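You operate a simulated robot arm through the tools that you are given. There is no shell and no other tool.

The job below is to be done with a simulated robot arm. You get a single attempt, and the scene is never put back.

Task
Draw lukewarm yeast water: cold to 200 ML in the large measuring cup, then hot up to 600.
Fine: sprayer faucet; within 40; taps off; swing the spout clear; thermometer shows 25 to 35, then back.

The check looks at the end state, three seconds after you hand in, the way a careful person would. Anything else that was tipped, shoved, dropped, spilled or broken makes it a failure.

Robot
A 7-joint arm with a two-finger parallel gripper, fixed in place. Base frame: the origin is on the floor under the middle of its stand, x ahead of it, y to its left, z up; the work surface is at about z = 0.63. Readings come in m, degrees, newtons and seconds.
It reaches about 1.247 m from its shoulder. Its first joint turns from -132.0 to 132.0 degrees. Payload 3.91 kg.
Tool frame: the origin (TCP) lies between the finger pads and is the grasp point; the fingertips stand 0.03 m ahead of it; z points along the fingers, y is the line along which they close. The gripper opens to 0.11 m. The fingers are 0.02 m wide and 0.01 m thick; the gripper's body (0.048 by 0.112 m) begins 0.055 m behind the TCP.
Orientation is that of the tool frame in the base frame, as [roll, pitch, yaw] about the fixed x, y, z axes, in that order (R = Rz(yaw) Ry(pitch) Rx(roll)). With the fingers straight down and closing along the base's y, the tool's x points along the base's -x, its y along +y and its z along -z.

Tools
- The arm moves only by the tool servo_tool. Its argument "commands" is text: rows parted by semicolons, each of 7 numbers parted by spaces: the closure, from 0 (fully open) to 1 (shut), then the shift along the tool's x, y, z in m, then the turn, a rotation vector about the tool's x, y, z in degrees. In form: jaw dx dy dz rx ry rz; .... A call has 1 to 20 rows; each row shifts and turns the commanded pose from where the row before left it, along the tool's axes as they then stand. A row lasts 0.2 s, in which the tool goes at most 0.05 m and 8.6 degrees; a call with a longer step from one row to the next is refused whole, and so is a gripper value outside its range. Where a pose cannot be reached the arm comes as near as it can. A force on the tool above 80 N (or 10 N above the force at the start of the call, whichever is more), or a blocked arm, ends the call early, and 0.2 s more pass. Each finger travels about 0.108 m/s and halts on what it meets, pressing with about 39 N; the grip force reading is that of the motor and also rises with nothing between the fingers. The clock runs only during rows and for 0.2 s after the last one: add rows that do not move to give the fingers time. The reply holds the time, the measured pose of the TCP, the force on the tool along the base axes, the opening and the grip force, in the units named above and with some noise, with the torque about the TCP (base axes, N m) and any sound that the robot's microphone picked up.
- Cameras (640 x 400 px; columns grow to the right, rows downward): "scene" is fixed at [0.3956, 0.654, 1.6953]; the picture's right is [-0.92, -0.40, 0.00], its down [-0.39, 0.90, -0.19] and it looks along [0.07, -0.17, -0.98] (base axes); focal length 225 px, centre (320, 200). "wrist" rides on the gripper at [0.072, 0.017, -0.103] in the tool frame; the picture's right is [-0.23, 0.97, 0.00], its down [-0.76, -0.18, -0.62] and it looks along [-0.61, -0.14, 0.78] (tool axes); focal length 222 px, centre (320, 200). There is no depth. A picture from a camera that has moved, and an enlarged one, comes with that camera's place and axes in the base frame and with its lens. The place of the scene camera against the robot may be out by one fixed shift of up to 0.018 m in any direction.
- snapshot(camera): a new picture of that camera. The clock stands still meanwhile.
- zoom(camera, box): a new picture of the part [left, top, right, bottom] of that camera's present view, enlarged. The clock stands still meanwhile.
- finish_job(): hands the job in; it is judged then, once.

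Places have to be worked out from the pictures, the camera data and where the tool is seen. Open the gripper and draw the arm clear of the work before you hand the job in, unless the task says otherwise.

The tools are called after "Call:" as name(argument=value, ...) on one line, values as JSON. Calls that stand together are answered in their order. servo_tool: Moves the arm, as the interface text tells. Its arguments: {"type":"object","properties":{"commands":{"type":"string"}},"required":["commands"]} The other tools are called the same way: snapshot (camera) takes a picture; zoom (camera, box) takes an enlarged picture of a part of a camera's view; finish_job () hands the job in.

At the start:

```text
clock: 0.0
tool_pos: [0.274, 0.5585, 1.3569]
orientation: [180.0, -0.1, -180.0]
ft_force: [-0.3, -0.1, -0.9]
moment: [0.0, 0.01, -0.03]
width: 0.1101
finger_force: 0.0
```

scene: 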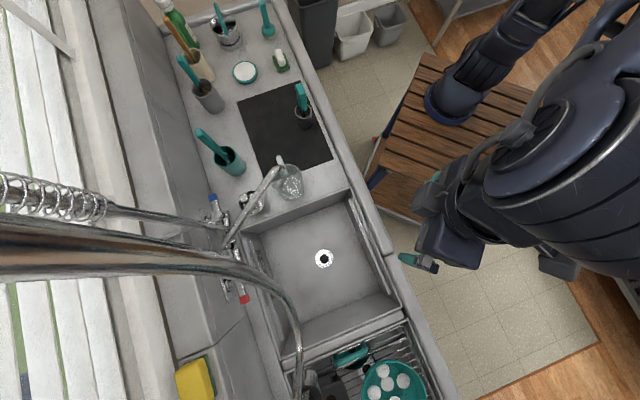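
wrist: 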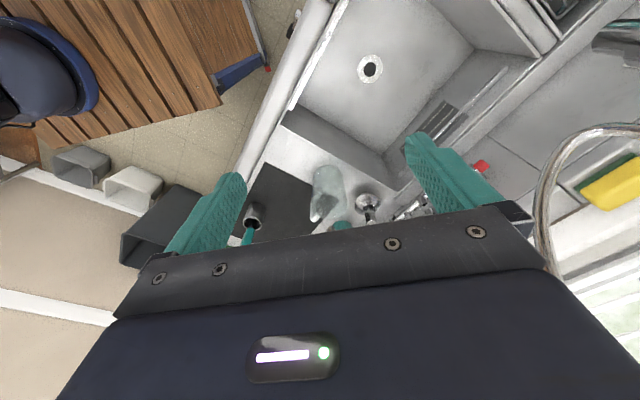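

I'll begin by looking closely at the scene from both cameras: the faucet, the taps, the spout, the cups and the thermometer.

Call:
zoom(camera="scene", box=[160, 120, 360, 320])

Call:
zoom(camera="scene", box=[150, 0, 350, 130])

Call:
zoom(camera="scene", box=[170, 260, 450, 400])

Call:
zoom(camera="wrist", box=[220, 0, 640, 260])

```text
2.00 times, centred on (260, 220) of scene
camera zoom: at [0.3956, 0.654, 1.6953], right [-0.92, -0.4, 0.0], down [-0.39, 0.9, -0.19], along [0.07, -0.17, -0.98], focal length 451 px, centre (440, 160)
```

zoom: 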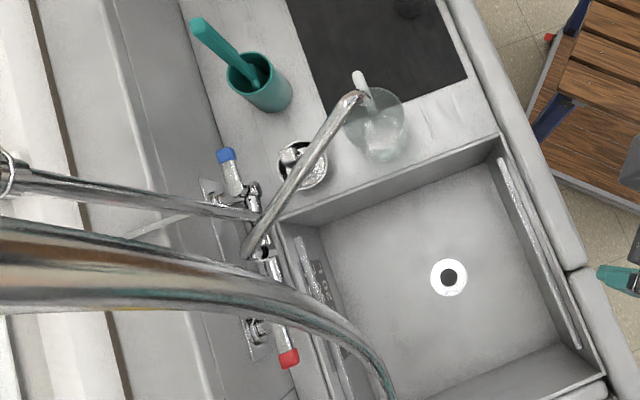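

```text
3.08 times, centred on (250, 65) of scene
camera zoom: at [0.3956, 0.654, 1.6953], right [-0.92, -0.4, 0.0], down [-0.39, 0.9, -0.19], along [0.07, -0.17, -0.98], focal length 694 px, centre (535, 615)
```

zoom: 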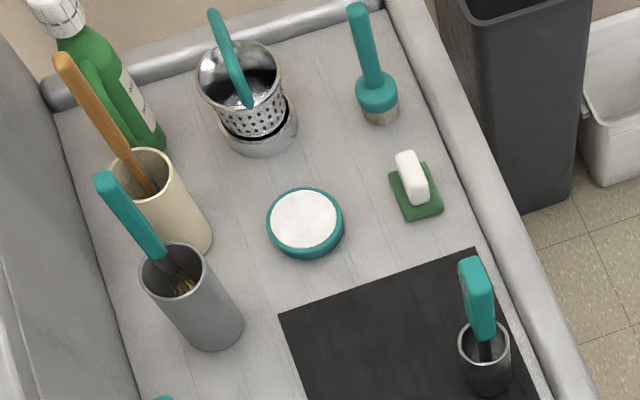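

```text
2.29 times, centred on (310, 330) of scene
camera zoom: at [0.3956, 0.654, 1.6953], right [-0.92, -0.4, 0.0], down [-0.39, 0.9, -0.19], along [0.07, -0.17, -0.98], focal length 515 px, centre (343, -97)
```

zoom: 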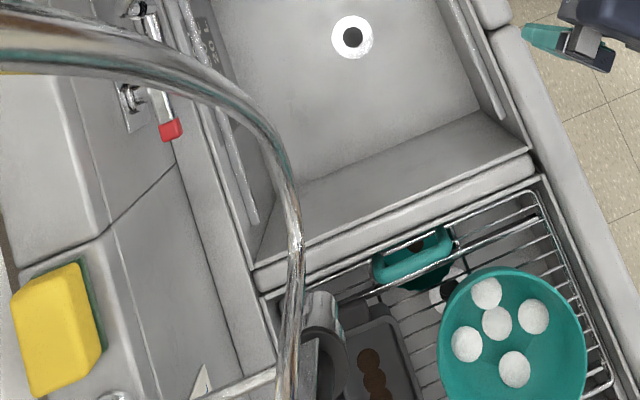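

```text
1.52 times, centred on (430, 130) of wrist
camera zoom: at [0.2015, 0.5764, 1.4606], right [0.23, 0.97, 0.0], down [0.76, -0.18, 0.62], along [0.61, -0.14, -0.78], focal length 338 px, centre (152, 307)
```

zoom: 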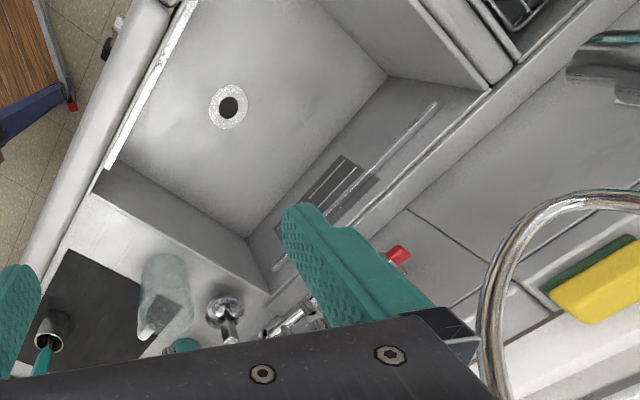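

The counter runs diagonally to the base, and by stereo it seems to sit near z≈0.88, with the sink floor around 0.63. I'll turn the tool about 45° so it lines up with the counter and gives the wrist camera a view of the faucet.

Call:
servo_tool(commands="0 0 0 0 0 0 -7.5; 0 0 0 0 0 0 -7.5; 0 0 0 0 0 0 -7.5; 0 0 0 0 0 0 -7.5; 0 0 0 0 0 0 -7.5; 0 0 0 0 0 0 -7.5; 0 0 0 0 0 0 0")

Call:
snapshot(camera="wrist")

Call:
snapshot(camera="scene")

```text
clock: 1.6
tool_pos: [0.2732, 0.558, 1.3549]
orientation: [-180.0, 0.0, -135.0]
ft_force: [0.9, -0.5, -0.8]
moment: [0.01, -0.03, 0.02]
width: 0.1097
finger_force: 0.0
```

```text
taken
camera wrist: at [0.2107, 0.5198, 1.4602], right [-0.53, 0.85, 0.0], down [0.66, 0.41, 0.62], along [0.53, 0.33, -0.78], focal length 222 px, centre (320, 200)
```

wrist: 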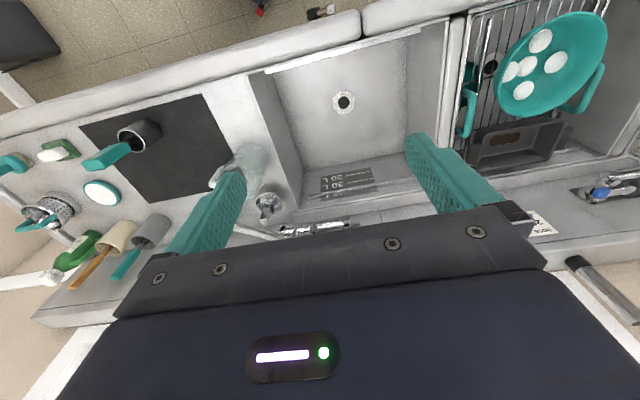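

```text
taken
```

scene: 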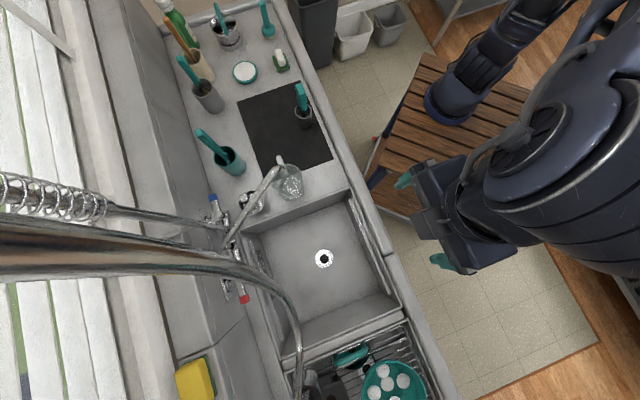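

The wrist view now lines up with the counter, and a second faucet shows at the far right. I'll tilt the camera up to see the near faucet, its taps and its spout.

Call:
servo_tool(commands="0 0.02 0 0 0 -8 0; 0 0.02 0 0 0 -8 0; 0 0.02 0 0 0 -8 0; 0 0.02 0 0 0 -8 0; 0 0 0 0 0 0 0")

Call:
snapshot(camera="wrist")

```text
clock: 2.8
tool_pos: [0.2205, 0.505, 1.3409]
orientation: [-179.9, 32.0, -135.0]
ft_force: [-0.2, 0.6, -0.5]
moment: [-0.05, -0.02, 0.03]
width: 0.1099
finger_force: 0.1
```

```text
taken
camera wrist: at [0.1252, 0.4348, 1.3899], right [-0.55, 0.83, 0.12], down [0.35, 0.1, 0.93], along [0.76, 0.56, -0.34], focal length 222 px, centre (320, 200)
```

wrist: 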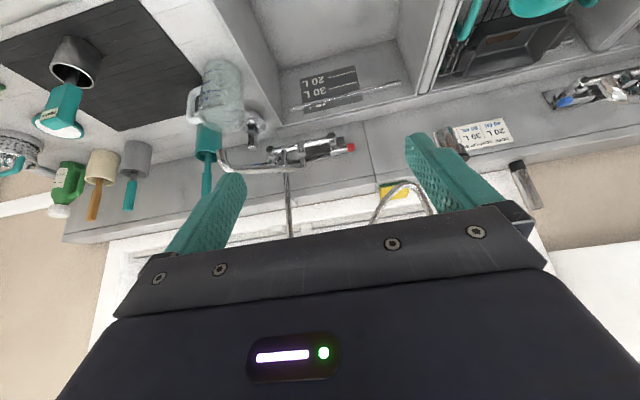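

Call:
zoom(camera="wrist", box=[170, 40, 390, 240])

Call:
zoom(camera="wrist", box=[0, 20, 180, 240])

Call:
zoom(camera="wrist", box=[430, 40, 640, 220])

```text
2.00 times, centred on (280, 140) of wrist
camera zoom: at [0.1252, 0.4348, 1.3899], right [-0.55, 0.83, 0.12], down [0.35, 0.1, 0.93], along [0.76, 0.56, -0.34], focal length 444 px, centre (400, 320)
```

zoom: 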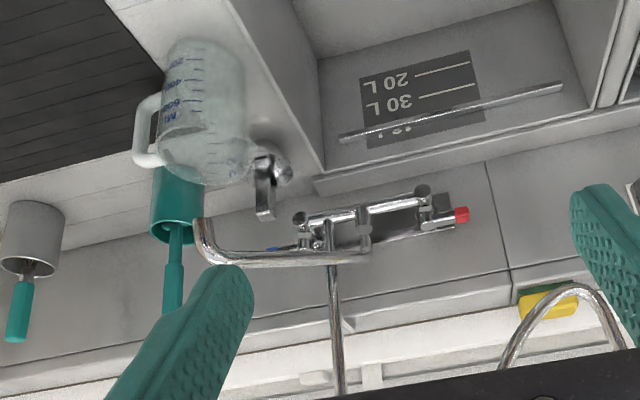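

```text
1.82 times, centred on (90, 130) of wrist
camera zoom: at [0.1252, 0.4348, 1.3899], right [-0.55, 0.83, 0.12], down [0.35, 0.1, 0.93], along [0.76, 0.56, -0.34], focal length 404 px, centre (738, 327)
```

zoom: 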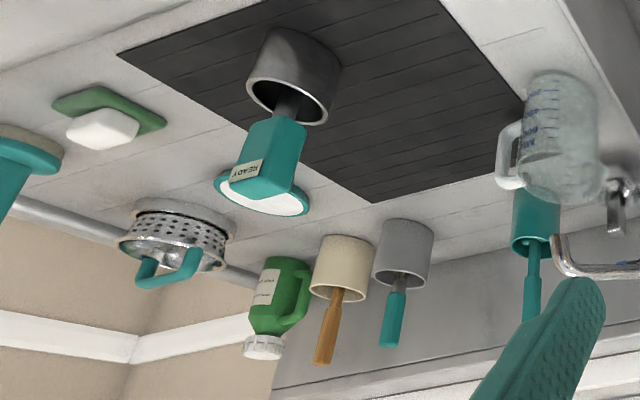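

```text
2.22 times, centred on (535, 130) of wrist
camera zoom: at [0.1252, 0.4348, 1.3899], right [-0.55, 0.83, 0.12], down [0.35, 0.1, 0.93], along [0.76, 0.56, -0.34], focal length 494 px, centre (-158, 356)
```

zoom: 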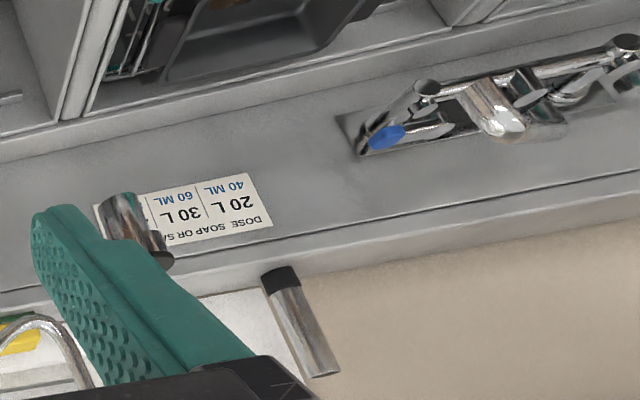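

The large glass cup (marked 200/400/600 ML) stands left of the sink beside the swing spout, and the teal dial "READY" device in a steel sleeve on the mat looks like the thermometer. I'll slide left along the counter to see the cup and spout between the fingers.

Call:
servo_tool(commands="0 0 -0.04 0 0 0 0; 0 0 -0.04 0 0 0 0; 0 0 -0.04 0 0 0 0; 0 0 -0.04 0 0 0 0; 0 0 -0.04 0 0 0 0; 0 0 -0.02 0 0 0 0; 0 0 0 0 0 0 0")

Call:
snapshot(camera="wrist")

Call:
zoom(camera="wrist", box=[220, 40, 440, 220])

```text
clock: 4.4
tool_pos: [0.3759, 0.349, 1.3401]
orientation: [179.9, 31.9, -135.1]
ft_force: [0.7, -0.6, -0.8]
moment: [0.0, 0.0, 0.0]
width: 0.1101
finger_force: 0.0
```

```text
taken
camera wrist: at [0.281, 0.2782, 1.3898], right [-0.55, 0.83, 0.12], down [0.35, 0.1, 0.93], along [0.76, 0.56, -0.34], focal length 222 px, centre (320, 200)
```

wrist: 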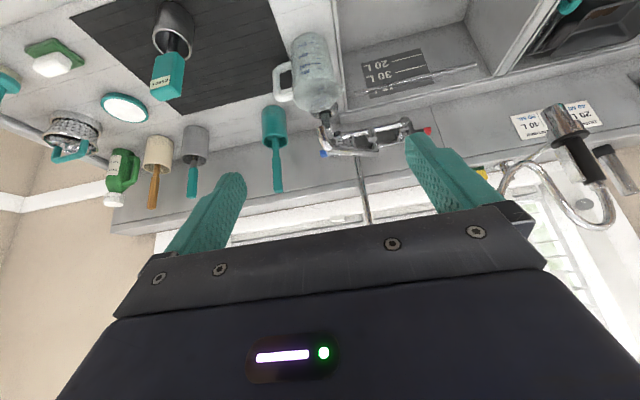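

```text
2.22 times, centred on (330, 130) of wrist
camera zoom: at [0.281, 0.2782, 1.3898], right [-0.55, 0.83, 0.12], down [0.35, 0.1, 0.93], along [0.76, 0.56, -0.34], focal length 494 px, centre (298, 356)
```

zoom: 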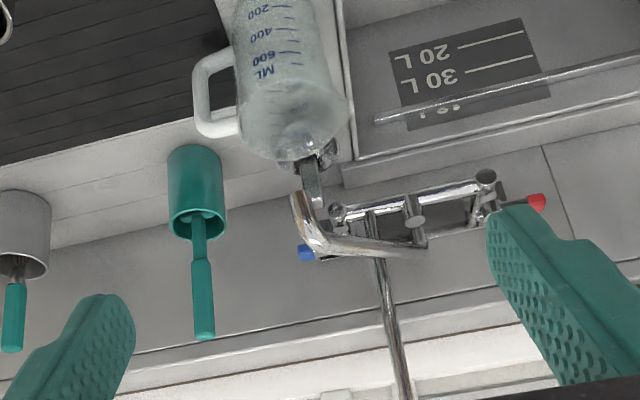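

By triangulation the spout outlet already sits directly above the cup (about 8 cm over the rim). The blue and red lever tips are near z≈1.025 at the back. I'll zoom in on the sprayer hose, the thermometer and the taps for more detail.

Call:
zoom(camera="wrist", box=[460, 60, 640, 250])

Call:
zoom(camera="wrist", box=[90, 0, 250, 130])

Call:
zoom(camera="wrist", box=[300, 90, 440, 180])

```text
2.11 times, centred on (550, 155) of wrist
camera zoom: at [0.281, 0.2782, 1.3898], right [-0.55, 0.83, 0.12], down [0.35, 0.1, 0.93], along [0.76, 0.56, -0.34], focal length 468 px, centre (-164, 295)
```

zoom: 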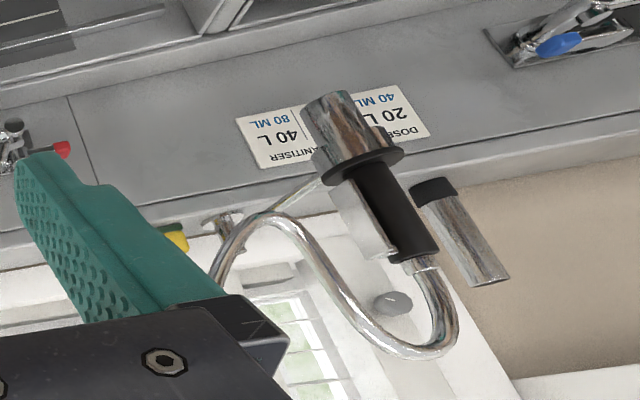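

```text
3.08 times, centred on (170, 65) of wrist
camera zoom: at [0.281, 0.2782, 1.3898], right [-0.55, 0.83, 0.12], down [0.35, 0.1, 0.93], along [0.76, 0.56, -0.34], focal length 684 px, centre (782, 615)
```

zoom: 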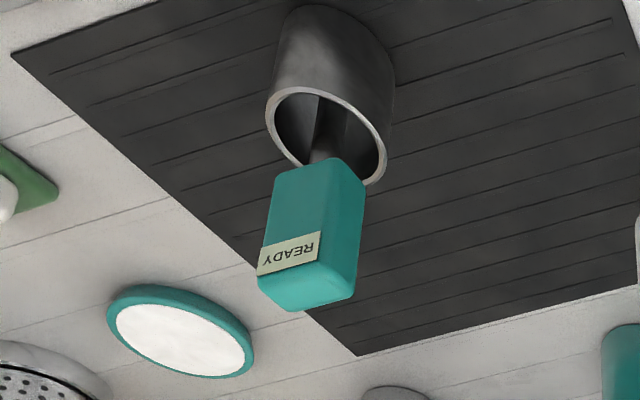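

```text
4.44 times, centred on (370, 135) of wrist
camera zoom: at [0.281, 0.2782, 1.3898], right [-0.55, 0.83, 0.12], down [0.35, 0.1, 0.93], along [0.76, 0.56, -0.34], focal length 987 px, centre (98, 489)
```

zoom: 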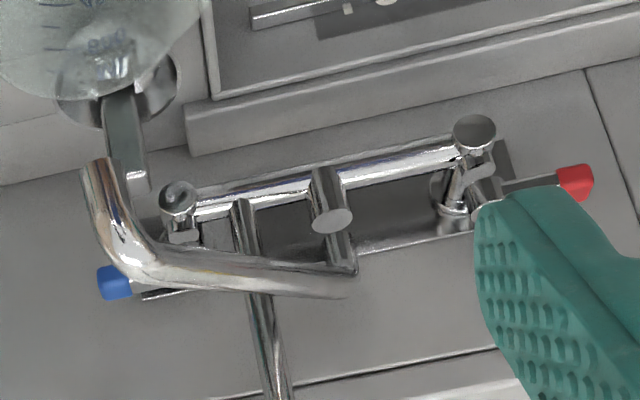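

Call:
zoom(camera="scene", box=[190, 180, 270, 230])

Call:
zoom(camera="scene", box=[205, 255, 285, 310])

Call:
zoom(camera="scene", box=[230, 140, 330, 220])

```text
8.00 times, centred on (230, 205) of scene
camera zoom: at [0.3956, 0.654, 1.6953], right [-0.92, -0.4, 0.0], down [-0.39, 0.9, -0.19], along [0.07, -0.17, -0.98], focal length 1803 px, centre (1040, 160)
```

zoom: 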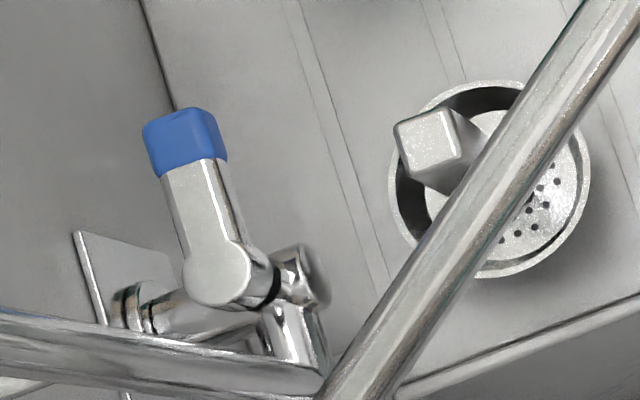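

```text
7.27 times, centred on (245, 282) of scene
camera zoom: at [0.3956, 0.654, 1.6953], right [-0.92, -0.4, 0.0], down [-0.39, 0.9, -0.19], along [0.07, -0.17, -0.98], focal length 1639 px, centre (866, -400)
```

zoom: 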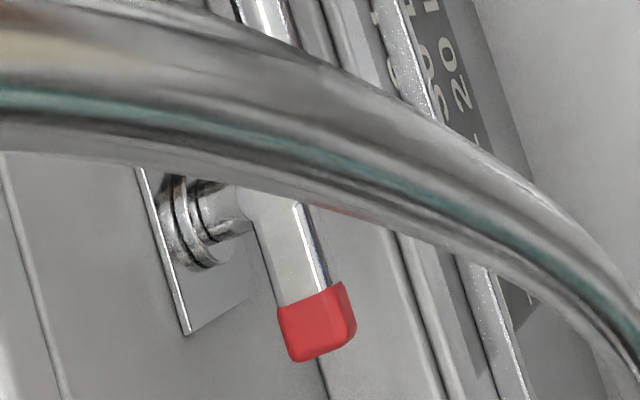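

```text
5.00 times, centred on (280, 180) of scene
camera zoom: at [0.3956, 0.654, 1.6953], right [-0.92, -0.4, 0.0], down [-0.39, 0.9, -0.19], along [0.07, -0.17, -0.98], focal length 1127 px, centre (520, 300)
```

zoom: 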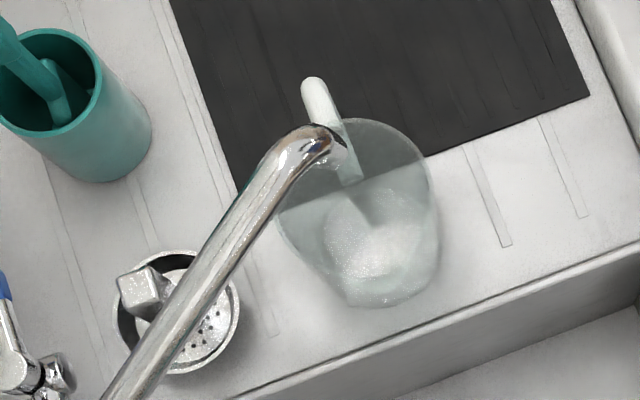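

The levers turn about vertical axes: blue runs along the counter near R≈0.06, B≈0.985, and red sits mirrored near R≈-0.24, tucked under the sprayer hose. First I'll set the tool vertical with the fingers closing toward and away from the wall, so they can cage the blue lever.

Call:
servo_tool(commands="0 0 0 0 0 8 0; 0 0 0 0 0 8 0; 0 0 0 0 0 8 0; 0 0 0 0 0 8 0; 0 0 0 0 0 0 -8.2; 0 0 0 0 0 0 -8.2; 0 0 0 0 0 0 -8.2; 0 0 0 0 0 0 -8.2; 0 0 0 0 0 0 -8.2; 0 0 0 0 0 0 -8.2; 0 0 0 0 0 0 -8.2; 0 0 0 0 0 0 -8.2; 0 0 0 0 0 0 -8.2; 0 0 0 0 0 0 -8.2; 0 0 0 0 0 0 -8.0; 0 0 0 0 0 0 0")

Call:
snapshot(camera="wrist")

Call:
snapshot(camera="scene")

```text
clock: 7.8
tool_pos: [0.3733, 0.3503, 1.34]
orientation: [-179.9, 0.0, -45.0]
ft_force: [0.0, -0.2, 0.5]
moment: [0.03, -0.01, 0.01]
width: 0.1098
finger_force: 0.0
```

```text
taken
camera wrist: at [0.4138, 0.2868, 1.4445], right [-0.85, -0.53, 0.0], down [-0.41, 0.66, 0.62], along [-0.33, 0.53, -0.78], focal length 222 px, centre (320, 200)
```

wrist: 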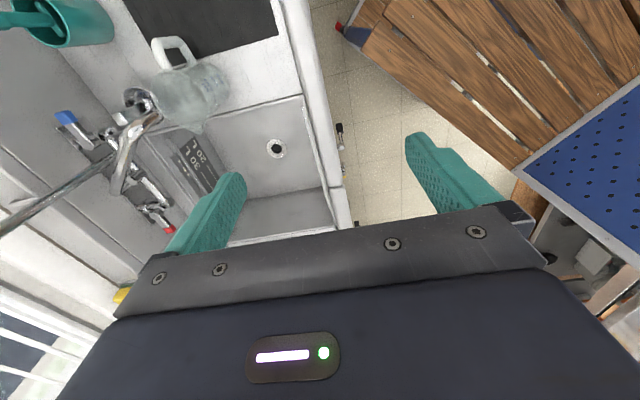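

```text
taken
```

scene: 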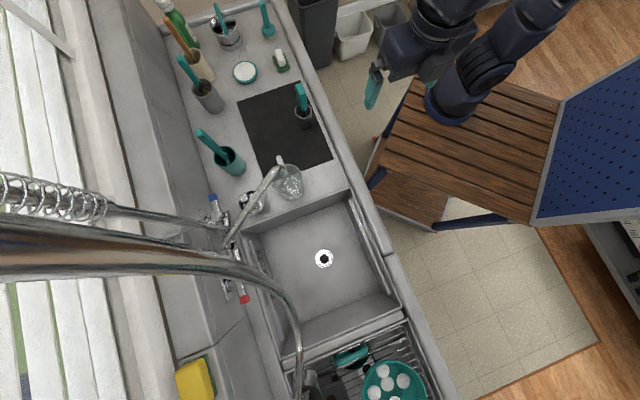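

That orientation is reachable. I'll zoom on the faucet from here to get a third line of sight on the levers.

Call:
zoom(camera="wrist", box=[30, 80, 190, 240])

Call:
zoom(camera="wrist", box=[100, 20, 260, 160])

```text
2.50 times, centred on (110, 160) of wrist
camera zoom: at [0.4138, 0.2868, 1.4445], right [-0.85, -0.53, 0.0], down [-0.41, 0.66, 0.62], along [-0.33, 0.53, -0.78], focal length 555 px, centre (845, 300)
```

zoom: 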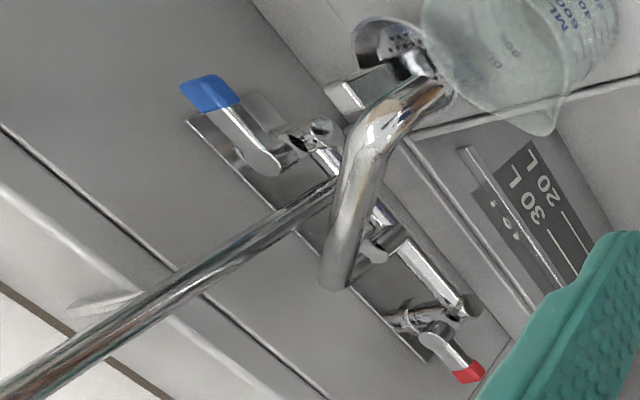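

```text
2.86 times, centred on (180, 90) of wrist
camera zoom: at [0.4138, 0.2868, 1.4445], right [-0.85, -0.53, 0.0], down [-0.41, 0.66, 0.62], along [-0.33, 0.53, -0.78], focal length 635 px, centre (720, 514)
```

zoom: 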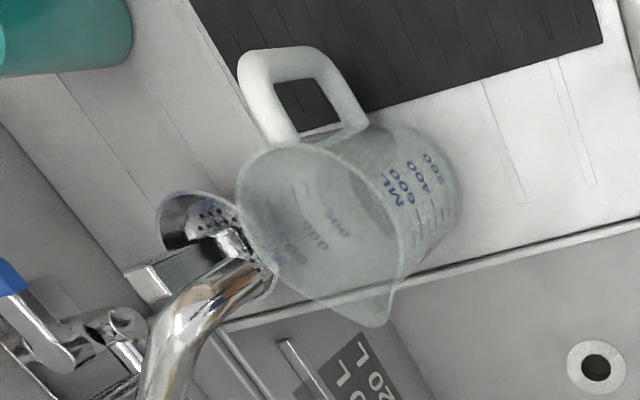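

Three views agree: the blue cap is near (R 0.0625, B 0.98, z 1.031) and the red one near (R -0.238, B 0.983, z 1.03). I'll tilt the tool 15° away from the wall, set the fingers part-open, and move above the blue lever.

Call:
servo_tool(commands="0.2 0 0 0 7.5 0 0; 0.4 0 0 0 7.5 0 0; 0.55 0.00383 -0.035 0.01974 0 0 0; 0.55 0.00383 -0.035 0.01974 0 0 0; 0.55 0.00383 -0.035 0.01974 0 0 0; 0.55 0.00383 -0.035 0.01974 0 0 0; 0.55 0.00383 -0.035 0.01974 0 0 0; 0.55 0.00383 -0.035 0.01974 0 0 0; 0.55 0.00383 -0.035 0.01974 0 0 0; 0.55 0.00383 -0.035 0.01974 0 0 0; 0.55 0.00383 -0.035 0.01974 0 0 0; 0.55 0.00383 -0.035 0.01974 0 0 0; 0.55 0.00383 -0.035 0.01974 0 0 0; 0.55 0.00383 -0.035 0.01974 0 0 0; 0.55 0 0 0 0 0 0")

Call:
snapshot(camera="wrist")

Call:
snapshot(camera="scene")

```text
clock: 11.0
tool_pos: [0.7352, 0.6471, 1.2196]
orientation: [-165.1, 0.0, -45.0]
ft_force: [0.9, -0.2, -0.5]
moment: [0.0, 0.0, -0.01]
width: 0.0494
finger_force: 0.0
```

```text
taken
camera wrist: at [0.7557, 0.5651, 1.3159], right [-0.83, -0.5, -0.25], down [-0.53, 0.55, 0.65], along [-0.19, 0.67, -0.72], focal length 222 px, centre (320, 200)
```

wrist: 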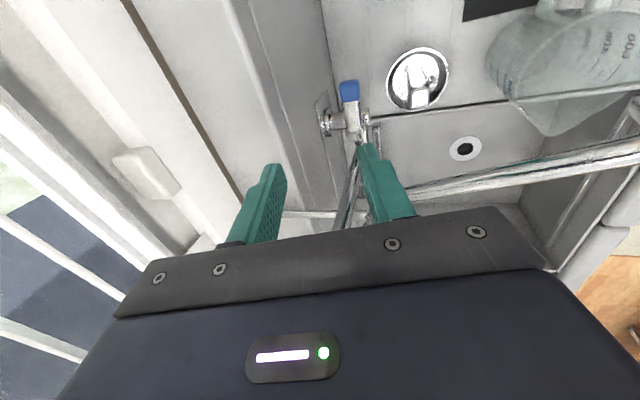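

```text
taken
```

scene: 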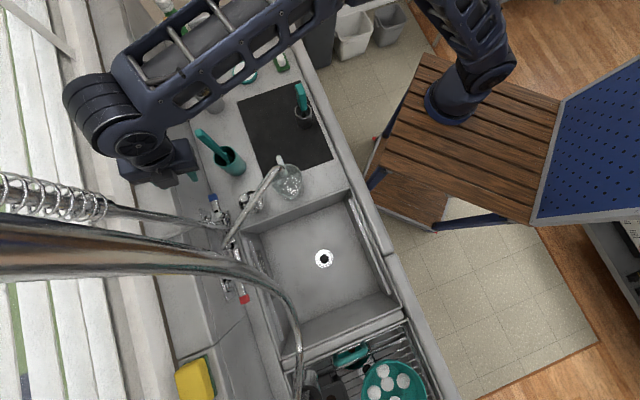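

Call:
zoom(camera="wrist", box=[280, 60, 440, 160])

```text
4.00 times, centred on (360, 110) of wrist
camera zoom: at [0.7557, 0.5651, 1.3159], right [-0.83, -0.5, -0.25], down [-0.53, 0.55, 0.65], along [-0.19, 0.67, -0.72], focal length 888 px, centre (160, 560)
```

zoom: 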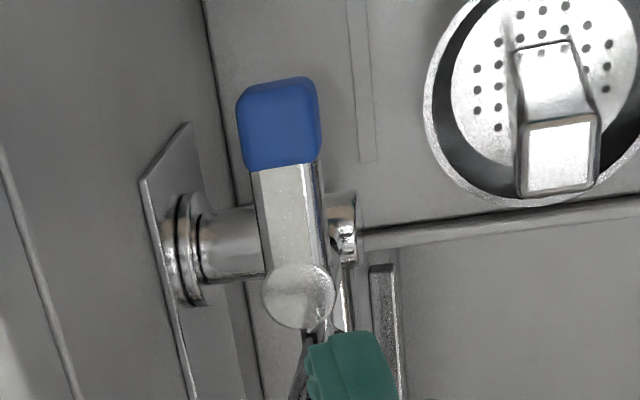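

The cap's top face is centred near (R 0.065, B 0.988), about 22 mm wide, with the wall plate about 36 mm behind it. I'll lower the fingers most of the way and check alignment.

Call:
servo_tool(commands="0.55 0 0.00668 0.02972 0 0 0; 0.55 0 0.00668 0.02972 0 0 0; 0.55 0 0.00668 0.02972 0 0 0; 0.55 0 0.00668 0.02972 0 0 0; 0.55 0 0 0 0 0 0")

Call:
snapshot(camera="wrist")

Call:
snapshot(camera="scene")

```text
clock: 12.2
tool_pos: [0.7425, 0.6486, 1.0977]
orientation: [-165.0, 0.0, -44.9]
ft_force: [-0.5, 0.6, -0.1]
moment: [0.03, 0.0, 0.01]
width: 0.0497
finger_force: 0.2
```

```text
taken
camera wrist: at [0.7618, 0.5674, 1.1943], right [-0.83, -0.5, -0.25], down [-0.53, 0.55, 0.65], along [-0.19, 0.67, -0.72], focal length 222 px, centre (320, 200)
```

wrist: 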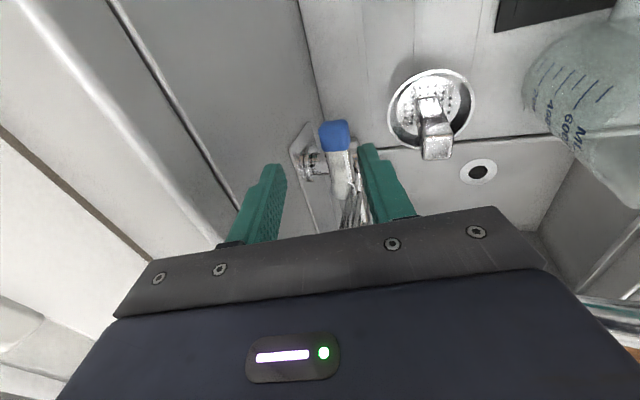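

```text
taken
```

scene: 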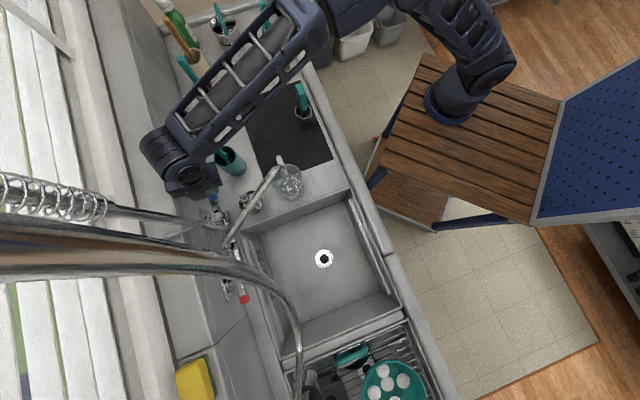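

The cap sits between the two fingers. I'll go down the last 6 cm to cage it.

Call:
servo_tool(commands="0.55 0 0.0045 0.0198 0 0 0; 0.55 0 0.0045 0.0198 0 0 0; 0.55 0 0.0045 0.0198 0 0 0; 0.55 0 0 0 0 0 0")

Call:
snapshot(camera="wrist")

Call:
zoom(camera="scene", box=[140, 100, 340, 240])

```text
clock: 13.2
tool_pos: [0.7415, 0.6512, 1.036]
orientation: [-165.0, -0.1, -44.9]
ft_force: [0.0, -0.4, -0.7]
moment: [0.0, -0.01, -0.01]
width: 0.0495
finger_force: 0.1
```

```text
taken
camera wrist: at [0.7623, 0.5699, 1.1334], right [-0.83, -0.5, -0.25], down [-0.53, 0.55, 0.65], along [-0.19, 0.67, -0.72], focal length 222 px, centre (320, 200)
```

wrist: 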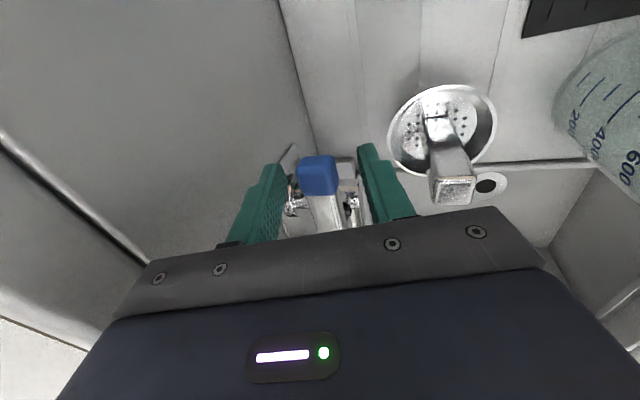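

```text
2.86 times, centred on (240, 170) of scene
camera zoom: at [0.3956, 0.654, 1.6953], right [-0.92, -0.4, 0.0], down [-0.39, 0.9, -0.19], along [0.07, -0.17, -0.98], focal length 644 px, centre (549, 286)
```

zoom: 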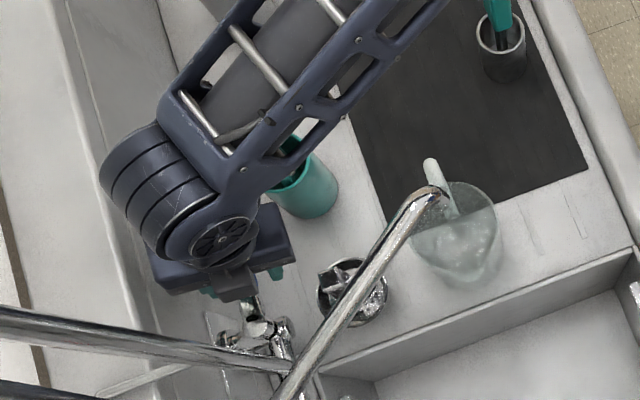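

The blue cap is caged between the fingers and the cup's 200/400/600 marks are visible at the right edge of the wrist view. I'll pull the lever gently toward the user and watch force and sound.

Call:
servo_tool(commands="0.55 0 0.0077 -0.0021 0 0 0; 0.55 0 0.0077 -0.0021 0 0 0; 0.55 0 0.0048 -0.0013 0 0 0")

Call:
snapshot(camera="wrist")

Call:
zoom(camera="scene", box=[200, 140, 320, 240])

```text
clock: 14.0
tool_pos: [0.7283, 0.6377, 1.0382]
orientation: [-165.0, 0.0, -45.0]
ft_force: [1.2, 0.1, 1.1]
moment: [0.01, -0.04, -0.07]
width: 0.0503
finger_force: 0.8
```

```text
taken
camera wrist: at [0.7482, 0.5558, 1.1343], right [-0.83, -0.5, -0.25], down [-0.53, 0.55, 0.65], along [-0.19, 0.67, -0.72], focal length 222 px, centre (320, 200)
```

wrist: 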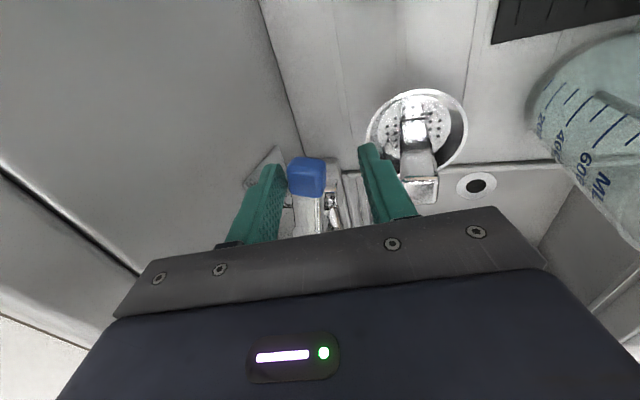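

```text
4.00 times, centred on (260, 190) of scene
camera zoom: at [0.3956, 0.654, 1.6953], right [-0.92, -0.4, 0.0], down [-0.39, 0.9, -0.19], along [0.07, -0.17, -0.98], focal length 902 px, centre (560, 240)
```

zoom: 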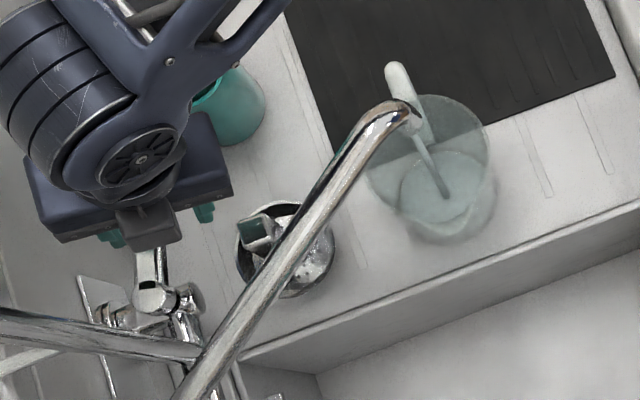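

Opening toward the user works: a thin stream is running into the cup. I'll check the level in the wrist view.

Call:
zoom(camera="wrist", box=[500, 20, 640, 220])

```text
2.00 times, centred on (570, 120) of wrist
camera zoom: at [0.7482, 0.5558, 1.1343], right [-0.83, -0.5, -0.25], down [-0.53, 0.55, 0.65], along [-0.19, 0.67, -0.72], focal length 444 px, centre (-180, 360)
```

zoom: 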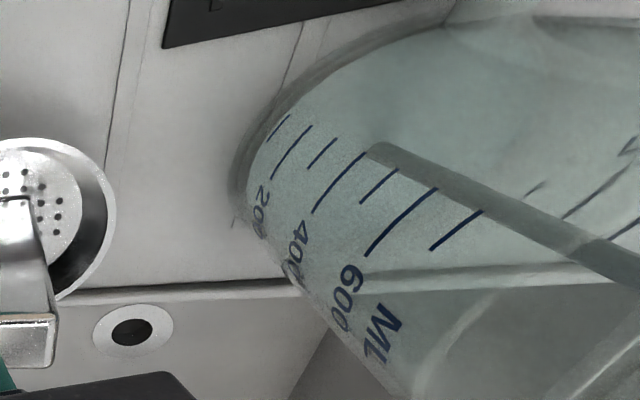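

Call:
servo_tool(commands="0.55 0 0 0 0 0 0; 0.55 0 0 0 0 0 0; 0.55 0 0 0 0 0 0; 0.55 0 0 0 0 0 0")

Call:
zoom(camera="wrist", box=[500, 20, 640, 220])

Call:
zoom(camera="scene", box=[250, 145, 330, 205])

```text
clock: 15.0
tool_pos: [0.7271, 0.6367, 1.0369]
orientation: [-164.9, 0.0, -45.1]
ft_force: [0.7, 0.9, 0.8]
moment: [0.0, -0.04, -0.01]
width: 0.0504
finger_force: 0.8
```

```text
2.00 times, centred on (570, 120) of wrist
camera zoom: at [0.7481, 0.5558, 1.1341], right [-0.83, -0.5, -0.25], down [-0.53, 0.55, 0.65], along [-0.19, 0.67, -0.72], focal length 444 px, centre (-180, 360)
```

zoom: 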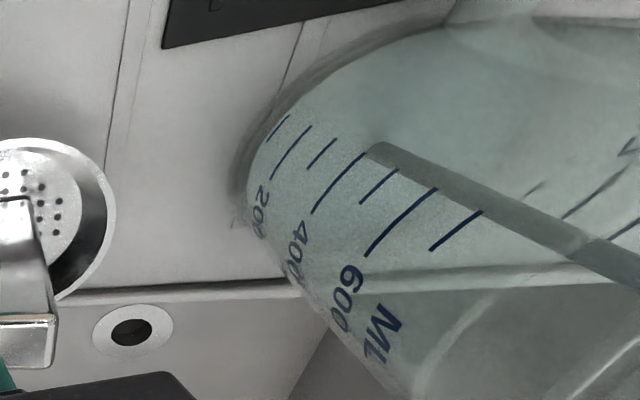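

```text
6.67 times, centred on (290, 175) of scene
camera zoom: at [0.3956, 0.654, 1.6953], right [-0.92, -0.4, 0.0], down [-0.39, 0.9, -0.19], along [0.07, -0.17, -0.98], focal length 1503 px, centre (520, 367)
```

zoom: 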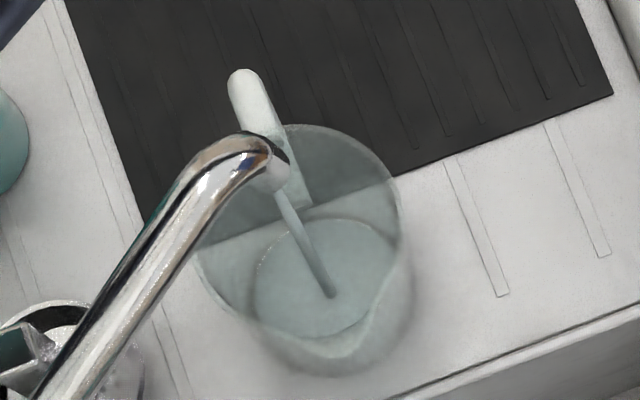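

The stream is thin and the level is still near the bottom. I'll let it run two more seconds and compare.

Call:
servo_tool(commands="0.55 0 0 0 0 0 0; 0.55 0 0 0 0 0 0; 0.55 0 0 0 0 0 0; 0.55 0 0 0 0 0 0; 0.55 0 0 0 0 0 0; 0.55 0 0 0 0 0 0; 0.55 0 0 0 0 0 0; 0.55 0 0 0 0 0 0; 0.55 0 0 0 0 0 0; 0.55 0 0 0 0 0 0")

Call:
zoom(camera="wrist", box=[500, 20, 640, 220])

Call:
zoom(camera="scene", box=[250, 145, 330, 205])

```text
clock: 17.2
tool_pos: [0.7271, 0.6372, 1.0371]
orientation: [-165.0, 0.0, -45.0]
ft_force: [1.0, 0.3, 1.3]
moment: [0.07, -0.03, -0.04]
width: 0.0503
finger_force: 0.5
```

```text
2.00 times, centred on (570, 120) of wrist
camera zoom: at [0.7481, 0.5558, 1.1341], right [-0.83, -0.5, -0.25], down [-0.53, 0.55, 0.65], along [-0.19, 0.67, -0.72], focal length 444 px, centre (-180, 360)
```

zoom: 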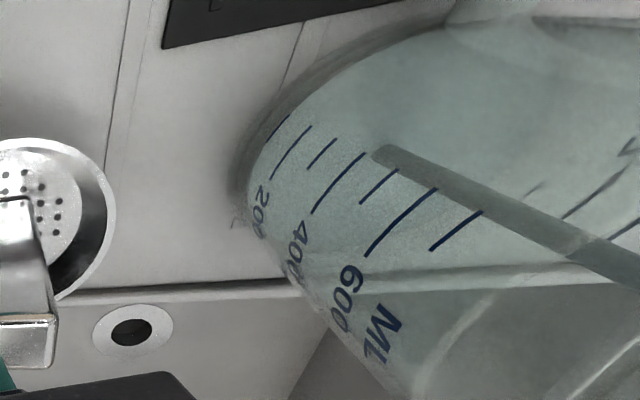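

```text
6.67 times, centred on (290, 175) of scene
camera zoom: at [0.3956, 0.654, 1.6953], right [-0.92, -0.4, 0.0], down [-0.39, 0.9, -0.19], along [0.07, -0.17, -0.98], focal length 1503 px, centre (520, 367)
```

zoom: 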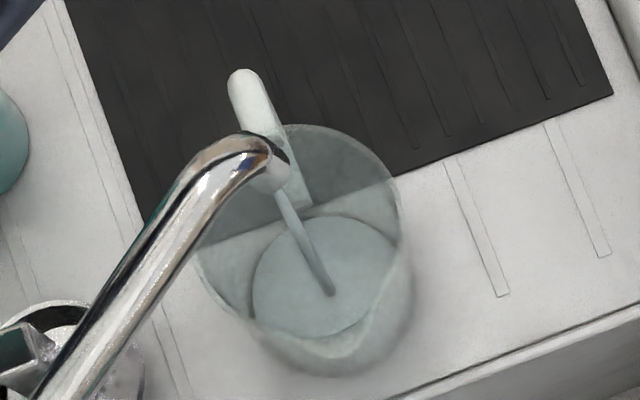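

The level rose about half a centimetre in 2.2 s, roughly 15 mL/s, which is a nicely slow rate. I'll continue 4 s and check again.

Call:
servo_tool(commands="0.55 0 0 0 0 0 0; 0.55 0 0 0 0 0 0; 0.55 0 0 0 0 0 0; 0.55 0 0 0 0 0 0; 0.55 0 0 0 0 0 0; 0.55 0 0 0 0 0 0; 0.55 0 0 0 0 0 0; 0.55 0 0 0 0 0 0; 0.55 0 0 0 0 0 0; 0.55 0 0 0 0 0 0; 0.55 0 0 0 0 0 0; 0.55 0 0 0 0 0 0; 0.55 0 0 0 0 0 0; 0.55 0 0 0 0 0 0; 0.55 0 0 0 0 0 0; 0.55 0 0 0 0 0 0; 0.55 0 0 0 0 0 0; 0.55 0 0 0 0 0 0; 0.55 0 0 0 0 0 0")

Call:
zoom(camera="wrist", box=[500, 20, 640, 220])

Call:
zoom(camera="scene", box=[250, 145, 330, 205])

```text
clock: 21.2
tool_pos: [0.7273, 0.6372, 1.0372]
orientation: [-165.0, 0.0, -45.0]
ft_force: [1.2, 1.0, 1.3]
moment: [-0.01, -0.01, -0.03]
width: 0.0503
finger_force: 1.0
```

```text
2.00 times, centred on (570, 120) of wrist
camera zoom: at [0.7481, 0.5558, 1.1341], right [-0.83, -0.5, -0.25], down [-0.53, 0.55, 0.65], along [-0.19, 0.67, -0.72], focal length 444 px, centre (-180, 360)
```

zoom: 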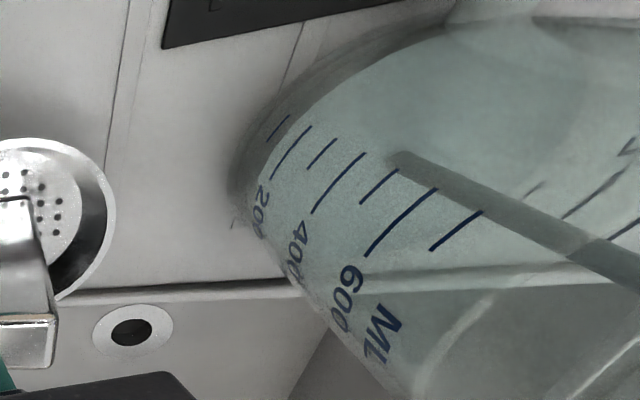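

```text
6.67 times, centred on (290, 175) of scene
camera zoom: at [0.3956, 0.654, 1.6953], right [-0.92, -0.4, 0.0], down [-0.39, 0.9, -0.19], along [0.07, -0.17, -0.98], focal length 1503 px, centre (520, 367)
```

zoom: 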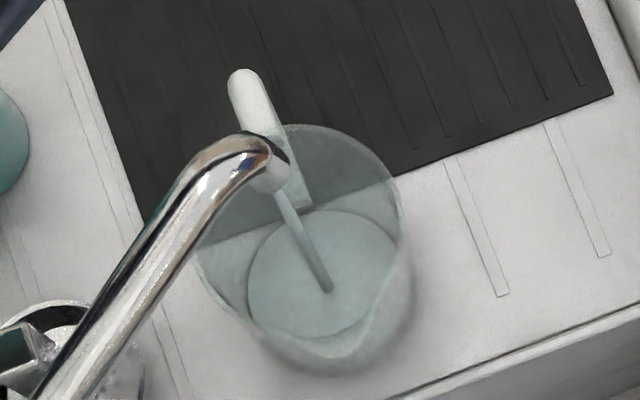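

Call:
zoom(camera="wrist", box=[535, 60, 615, 110])

```text
8.00 times, centred on (575, 85) of wrist
camera zoom: at [0.7481, 0.5558, 1.1341], right [-0.83, -0.5, -0.25], down [-0.53, 0.55, 0.65], along [-0.19, 0.67, -0.72], focal length 1777 px, centre (-1720, 1120)
```

zoom: 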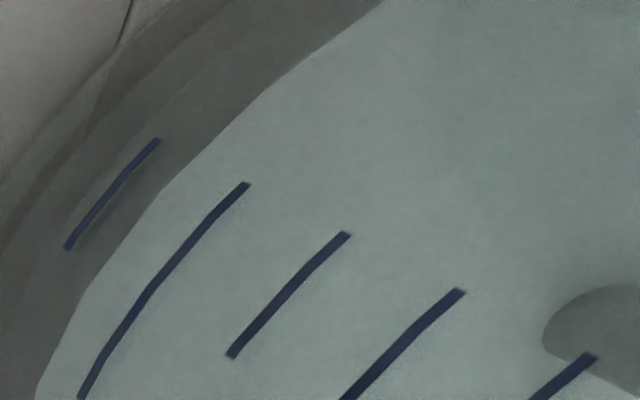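

The waterline reads clearly against the marks: about 140 mL at 21.2 s, so roughly 18 mL/s. I'll narrow the cage without moving the lever, run about 2.3 s more, then push the lever back to closed.

Call:
servo_tool(commands="0.62 0 -0.0041 0.0011 0 0 0; 0.70 0 -0.0041 0.0011 0 0 0; 0.70 0 0 0 0 0 0; 0.70 0 0 0 0 0 0; 0.70 0 0 0 0 0 0; 0.70 0 0 0 0 0 0; 0.70 0 0 0 0 0 0; 0.70 0 0 0 0 0 0; 0.70 0 0 0 0 0 0; 0.70 0 0 0 0 0 0; 0.70 0 0 0 0 0 0; 0.70 0 0 0 0 0 0; 0.70 0 0 0 0 0 0; 0.70 0 -0.0077 0.0021 0 0 0; 0.70 0 -0.0077 0.0021 0 0 0; 0.70 0 -0.0077 0.0021 0 0 0; 0.70 0 0 0 0 0 0")

Call:
zoom(camera="wrist", box=[500, 20, 640, 220])

Call:
snapshot(camera="wrist")

Call:
zoom(camera="scene", box=[200, 140, 320, 240])

```text
clock: 24.8
tool_pos: [0.7489, 0.6597, 1.0376]
orientation: [-165.1, 0.0, -44.9]
ft_force: [-19.0, -17.2, -1.3]
moment: [-0.47, 0.39, 0.22]
width: 0.0455
finger_force: 12.4
```

```text
2.00 times, centred on (570, 120) of wrist
camera zoom: at [0.7703, 0.5786, 1.1337], right [-0.83, -0.51, -0.25], down [-0.53, 0.55, 0.65], along [-0.19, 0.67, -0.72], focal length 444 px, centre (-180, 360)
```

zoom: 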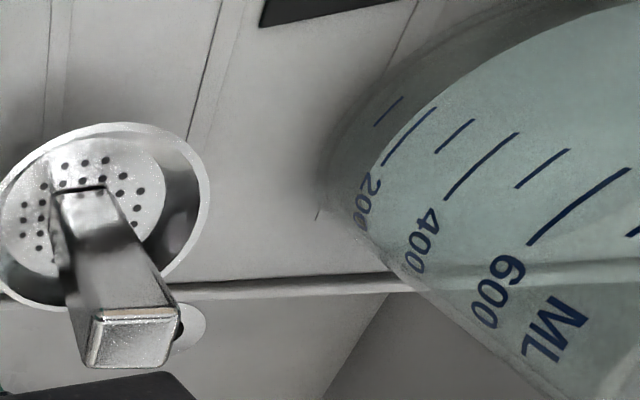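

```text
taken
camera wrist: at [0.7703, 0.5786, 1.1337], right [-0.83, -0.51, -0.25], down [-0.53, 0.55, 0.65], along [-0.19, 0.67, -0.72], focal length 222 px, centre (320, 200)
```

wrist: 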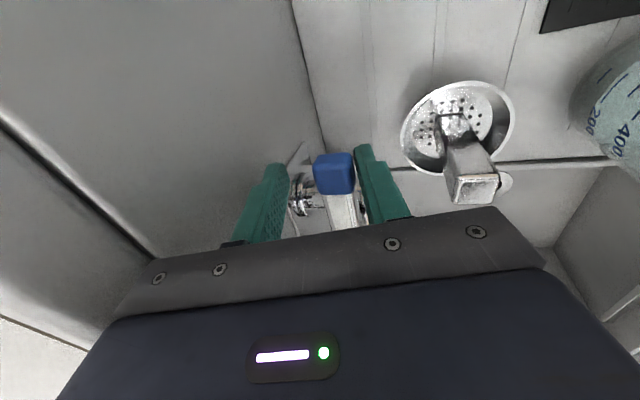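

```text
4.00 times, centred on (260, 190) of scene
camera zoom: at [0.3956, 0.654, 1.6953], right [-0.92, -0.4, 0.0], down [-0.39, 0.9, -0.19], along [0.07, -0.17, -0.98], focal length 902 px, centre (560, 240)
```

zoom: 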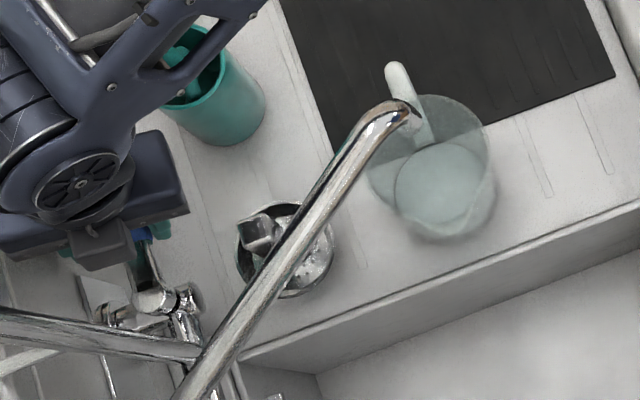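

The lever is back to closed and the stream has stopped. I'll ease off the pressure and read the level closely.

Call:
servo_tool(commands="0.6 0 0.006 -0.0016 0 0 0; 0.6 0 0 0 0 0 0")

Call:
zoom(camera="wrist", box=[560, 50, 640, 110])

Call:
zoom(camera="scene", box=[250, 145, 330, 205])

```text
clock: 25.4
tool_pos: [0.746, 0.6559, 1.0377]
orientation: [-165.0, 0.1, -45.0]
ft_force: [0.5, -0.8, -0.2]
moment: [-0.01, 0.0, -0.03]
width: 0.0438
finger_force: 0.0
```

```text
6.67 times, centred on (600, 80) of wrist
camera zoom: at [0.7674, 0.5741, 1.134], right [-0.83, -0.5, -0.25], down [-0.53, 0.55, 0.65], along [-0.19, 0.67, -0.72], focal length 1481 px, centre (-1547, 1000)
```

zoom: 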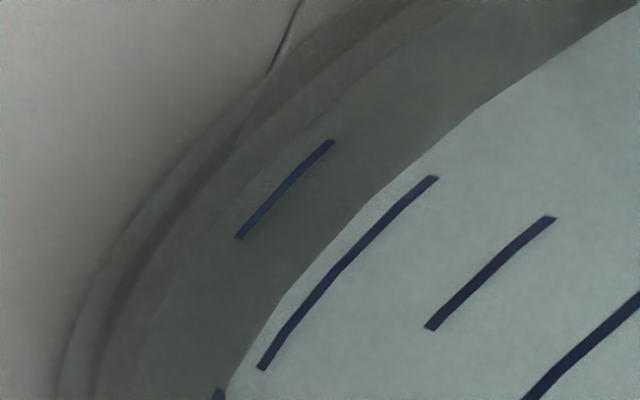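

```text
6.67 times, centred on (290, 175) of scene
camera zoom: at [0.3956, 0.654, 1.6953], right [-0.92, -0.4, 0.0], down [-0.39, 0.9, -0.19], along [0.07, -0.17, -0.98], focal length 1503 px, centre (520, 367)
```

zoom: 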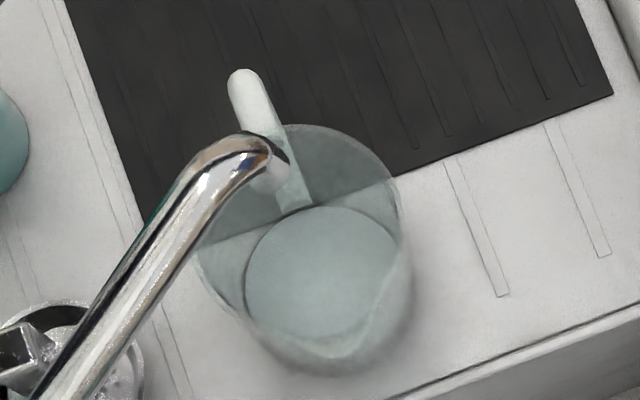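

The waterline now reads about 165–170 mL. I'll add about 30 mL more cold with a short reopening of the same size, then close again.

Call:
servo_tool(commands="0.6 0 0.0113 -0.0030 0 0 0; 0.6 0 0.0113 -0.0030 0 0 0; 0.6 0 0 0 0 0 0; 0.6 0 0 0 0 0 0; 0.6 0 0 0 0 0 0; 0.6 0 0 0 0 0 0; 0.6 0 0 0 0 0 0; 0.6 0 0 0 0 0 0; 0.7 0 -0.01304 0.0035 0 0 0; 0.7 0 -0.01304 0.0035 0 0 0; 0.7 0 0 0 0 0 0; 0.7 0 0 0 0 0 0")

Call:
zoom(camera="wrist", box=[560, 50, 640, 110])

Call:
zoom(camera="scene", box=[200, 140, 320, 240])

```text
clock: 28.0
tool_pos: [0.7465, 0.6562, 1.0371]
orientation: [-165.1, 0.0, -45.0]
ft_force: [-10.4, -6.3, -4.5]
moment: [-0.16, 0.13, 0.07]
width: 0.0388
finger_force: 6.0
```

```text
6.67 times, centred on (600, 80) of wrist
camera zoom: at [0.7677, 0.576, 1.1331], right [-0.83, -0.5, -0.25], down [-0.53, 0.55, 0.65], along [-0.19, 0.67, -0.72], focal length 1481 px, centre (-1547, 1000)
```

zoom: 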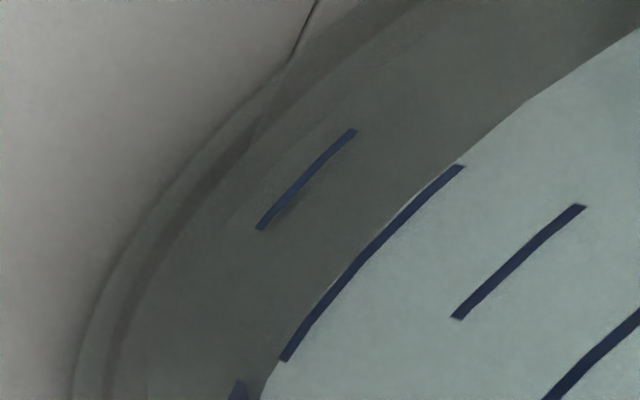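

```text
4.00 times, centred on (260, 190) of scene
camera zoom: at [0.3956, 0.654, 1.6953], right [-0.92, -0.4, 0.0], down [-0.39, 0.9, -0.19], along [0.07, -0.17, -0.98], focal length 902 px, centre (560, 240)
```

zoom: 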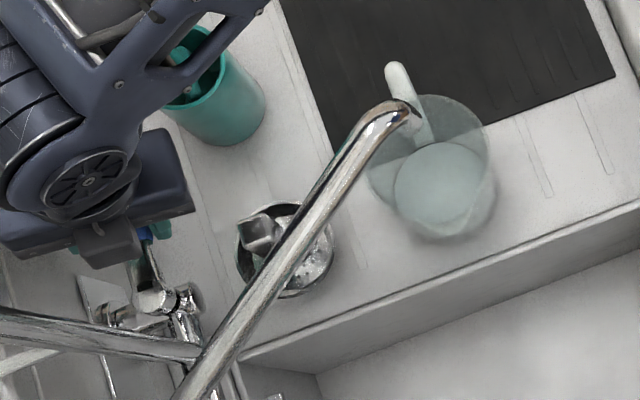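

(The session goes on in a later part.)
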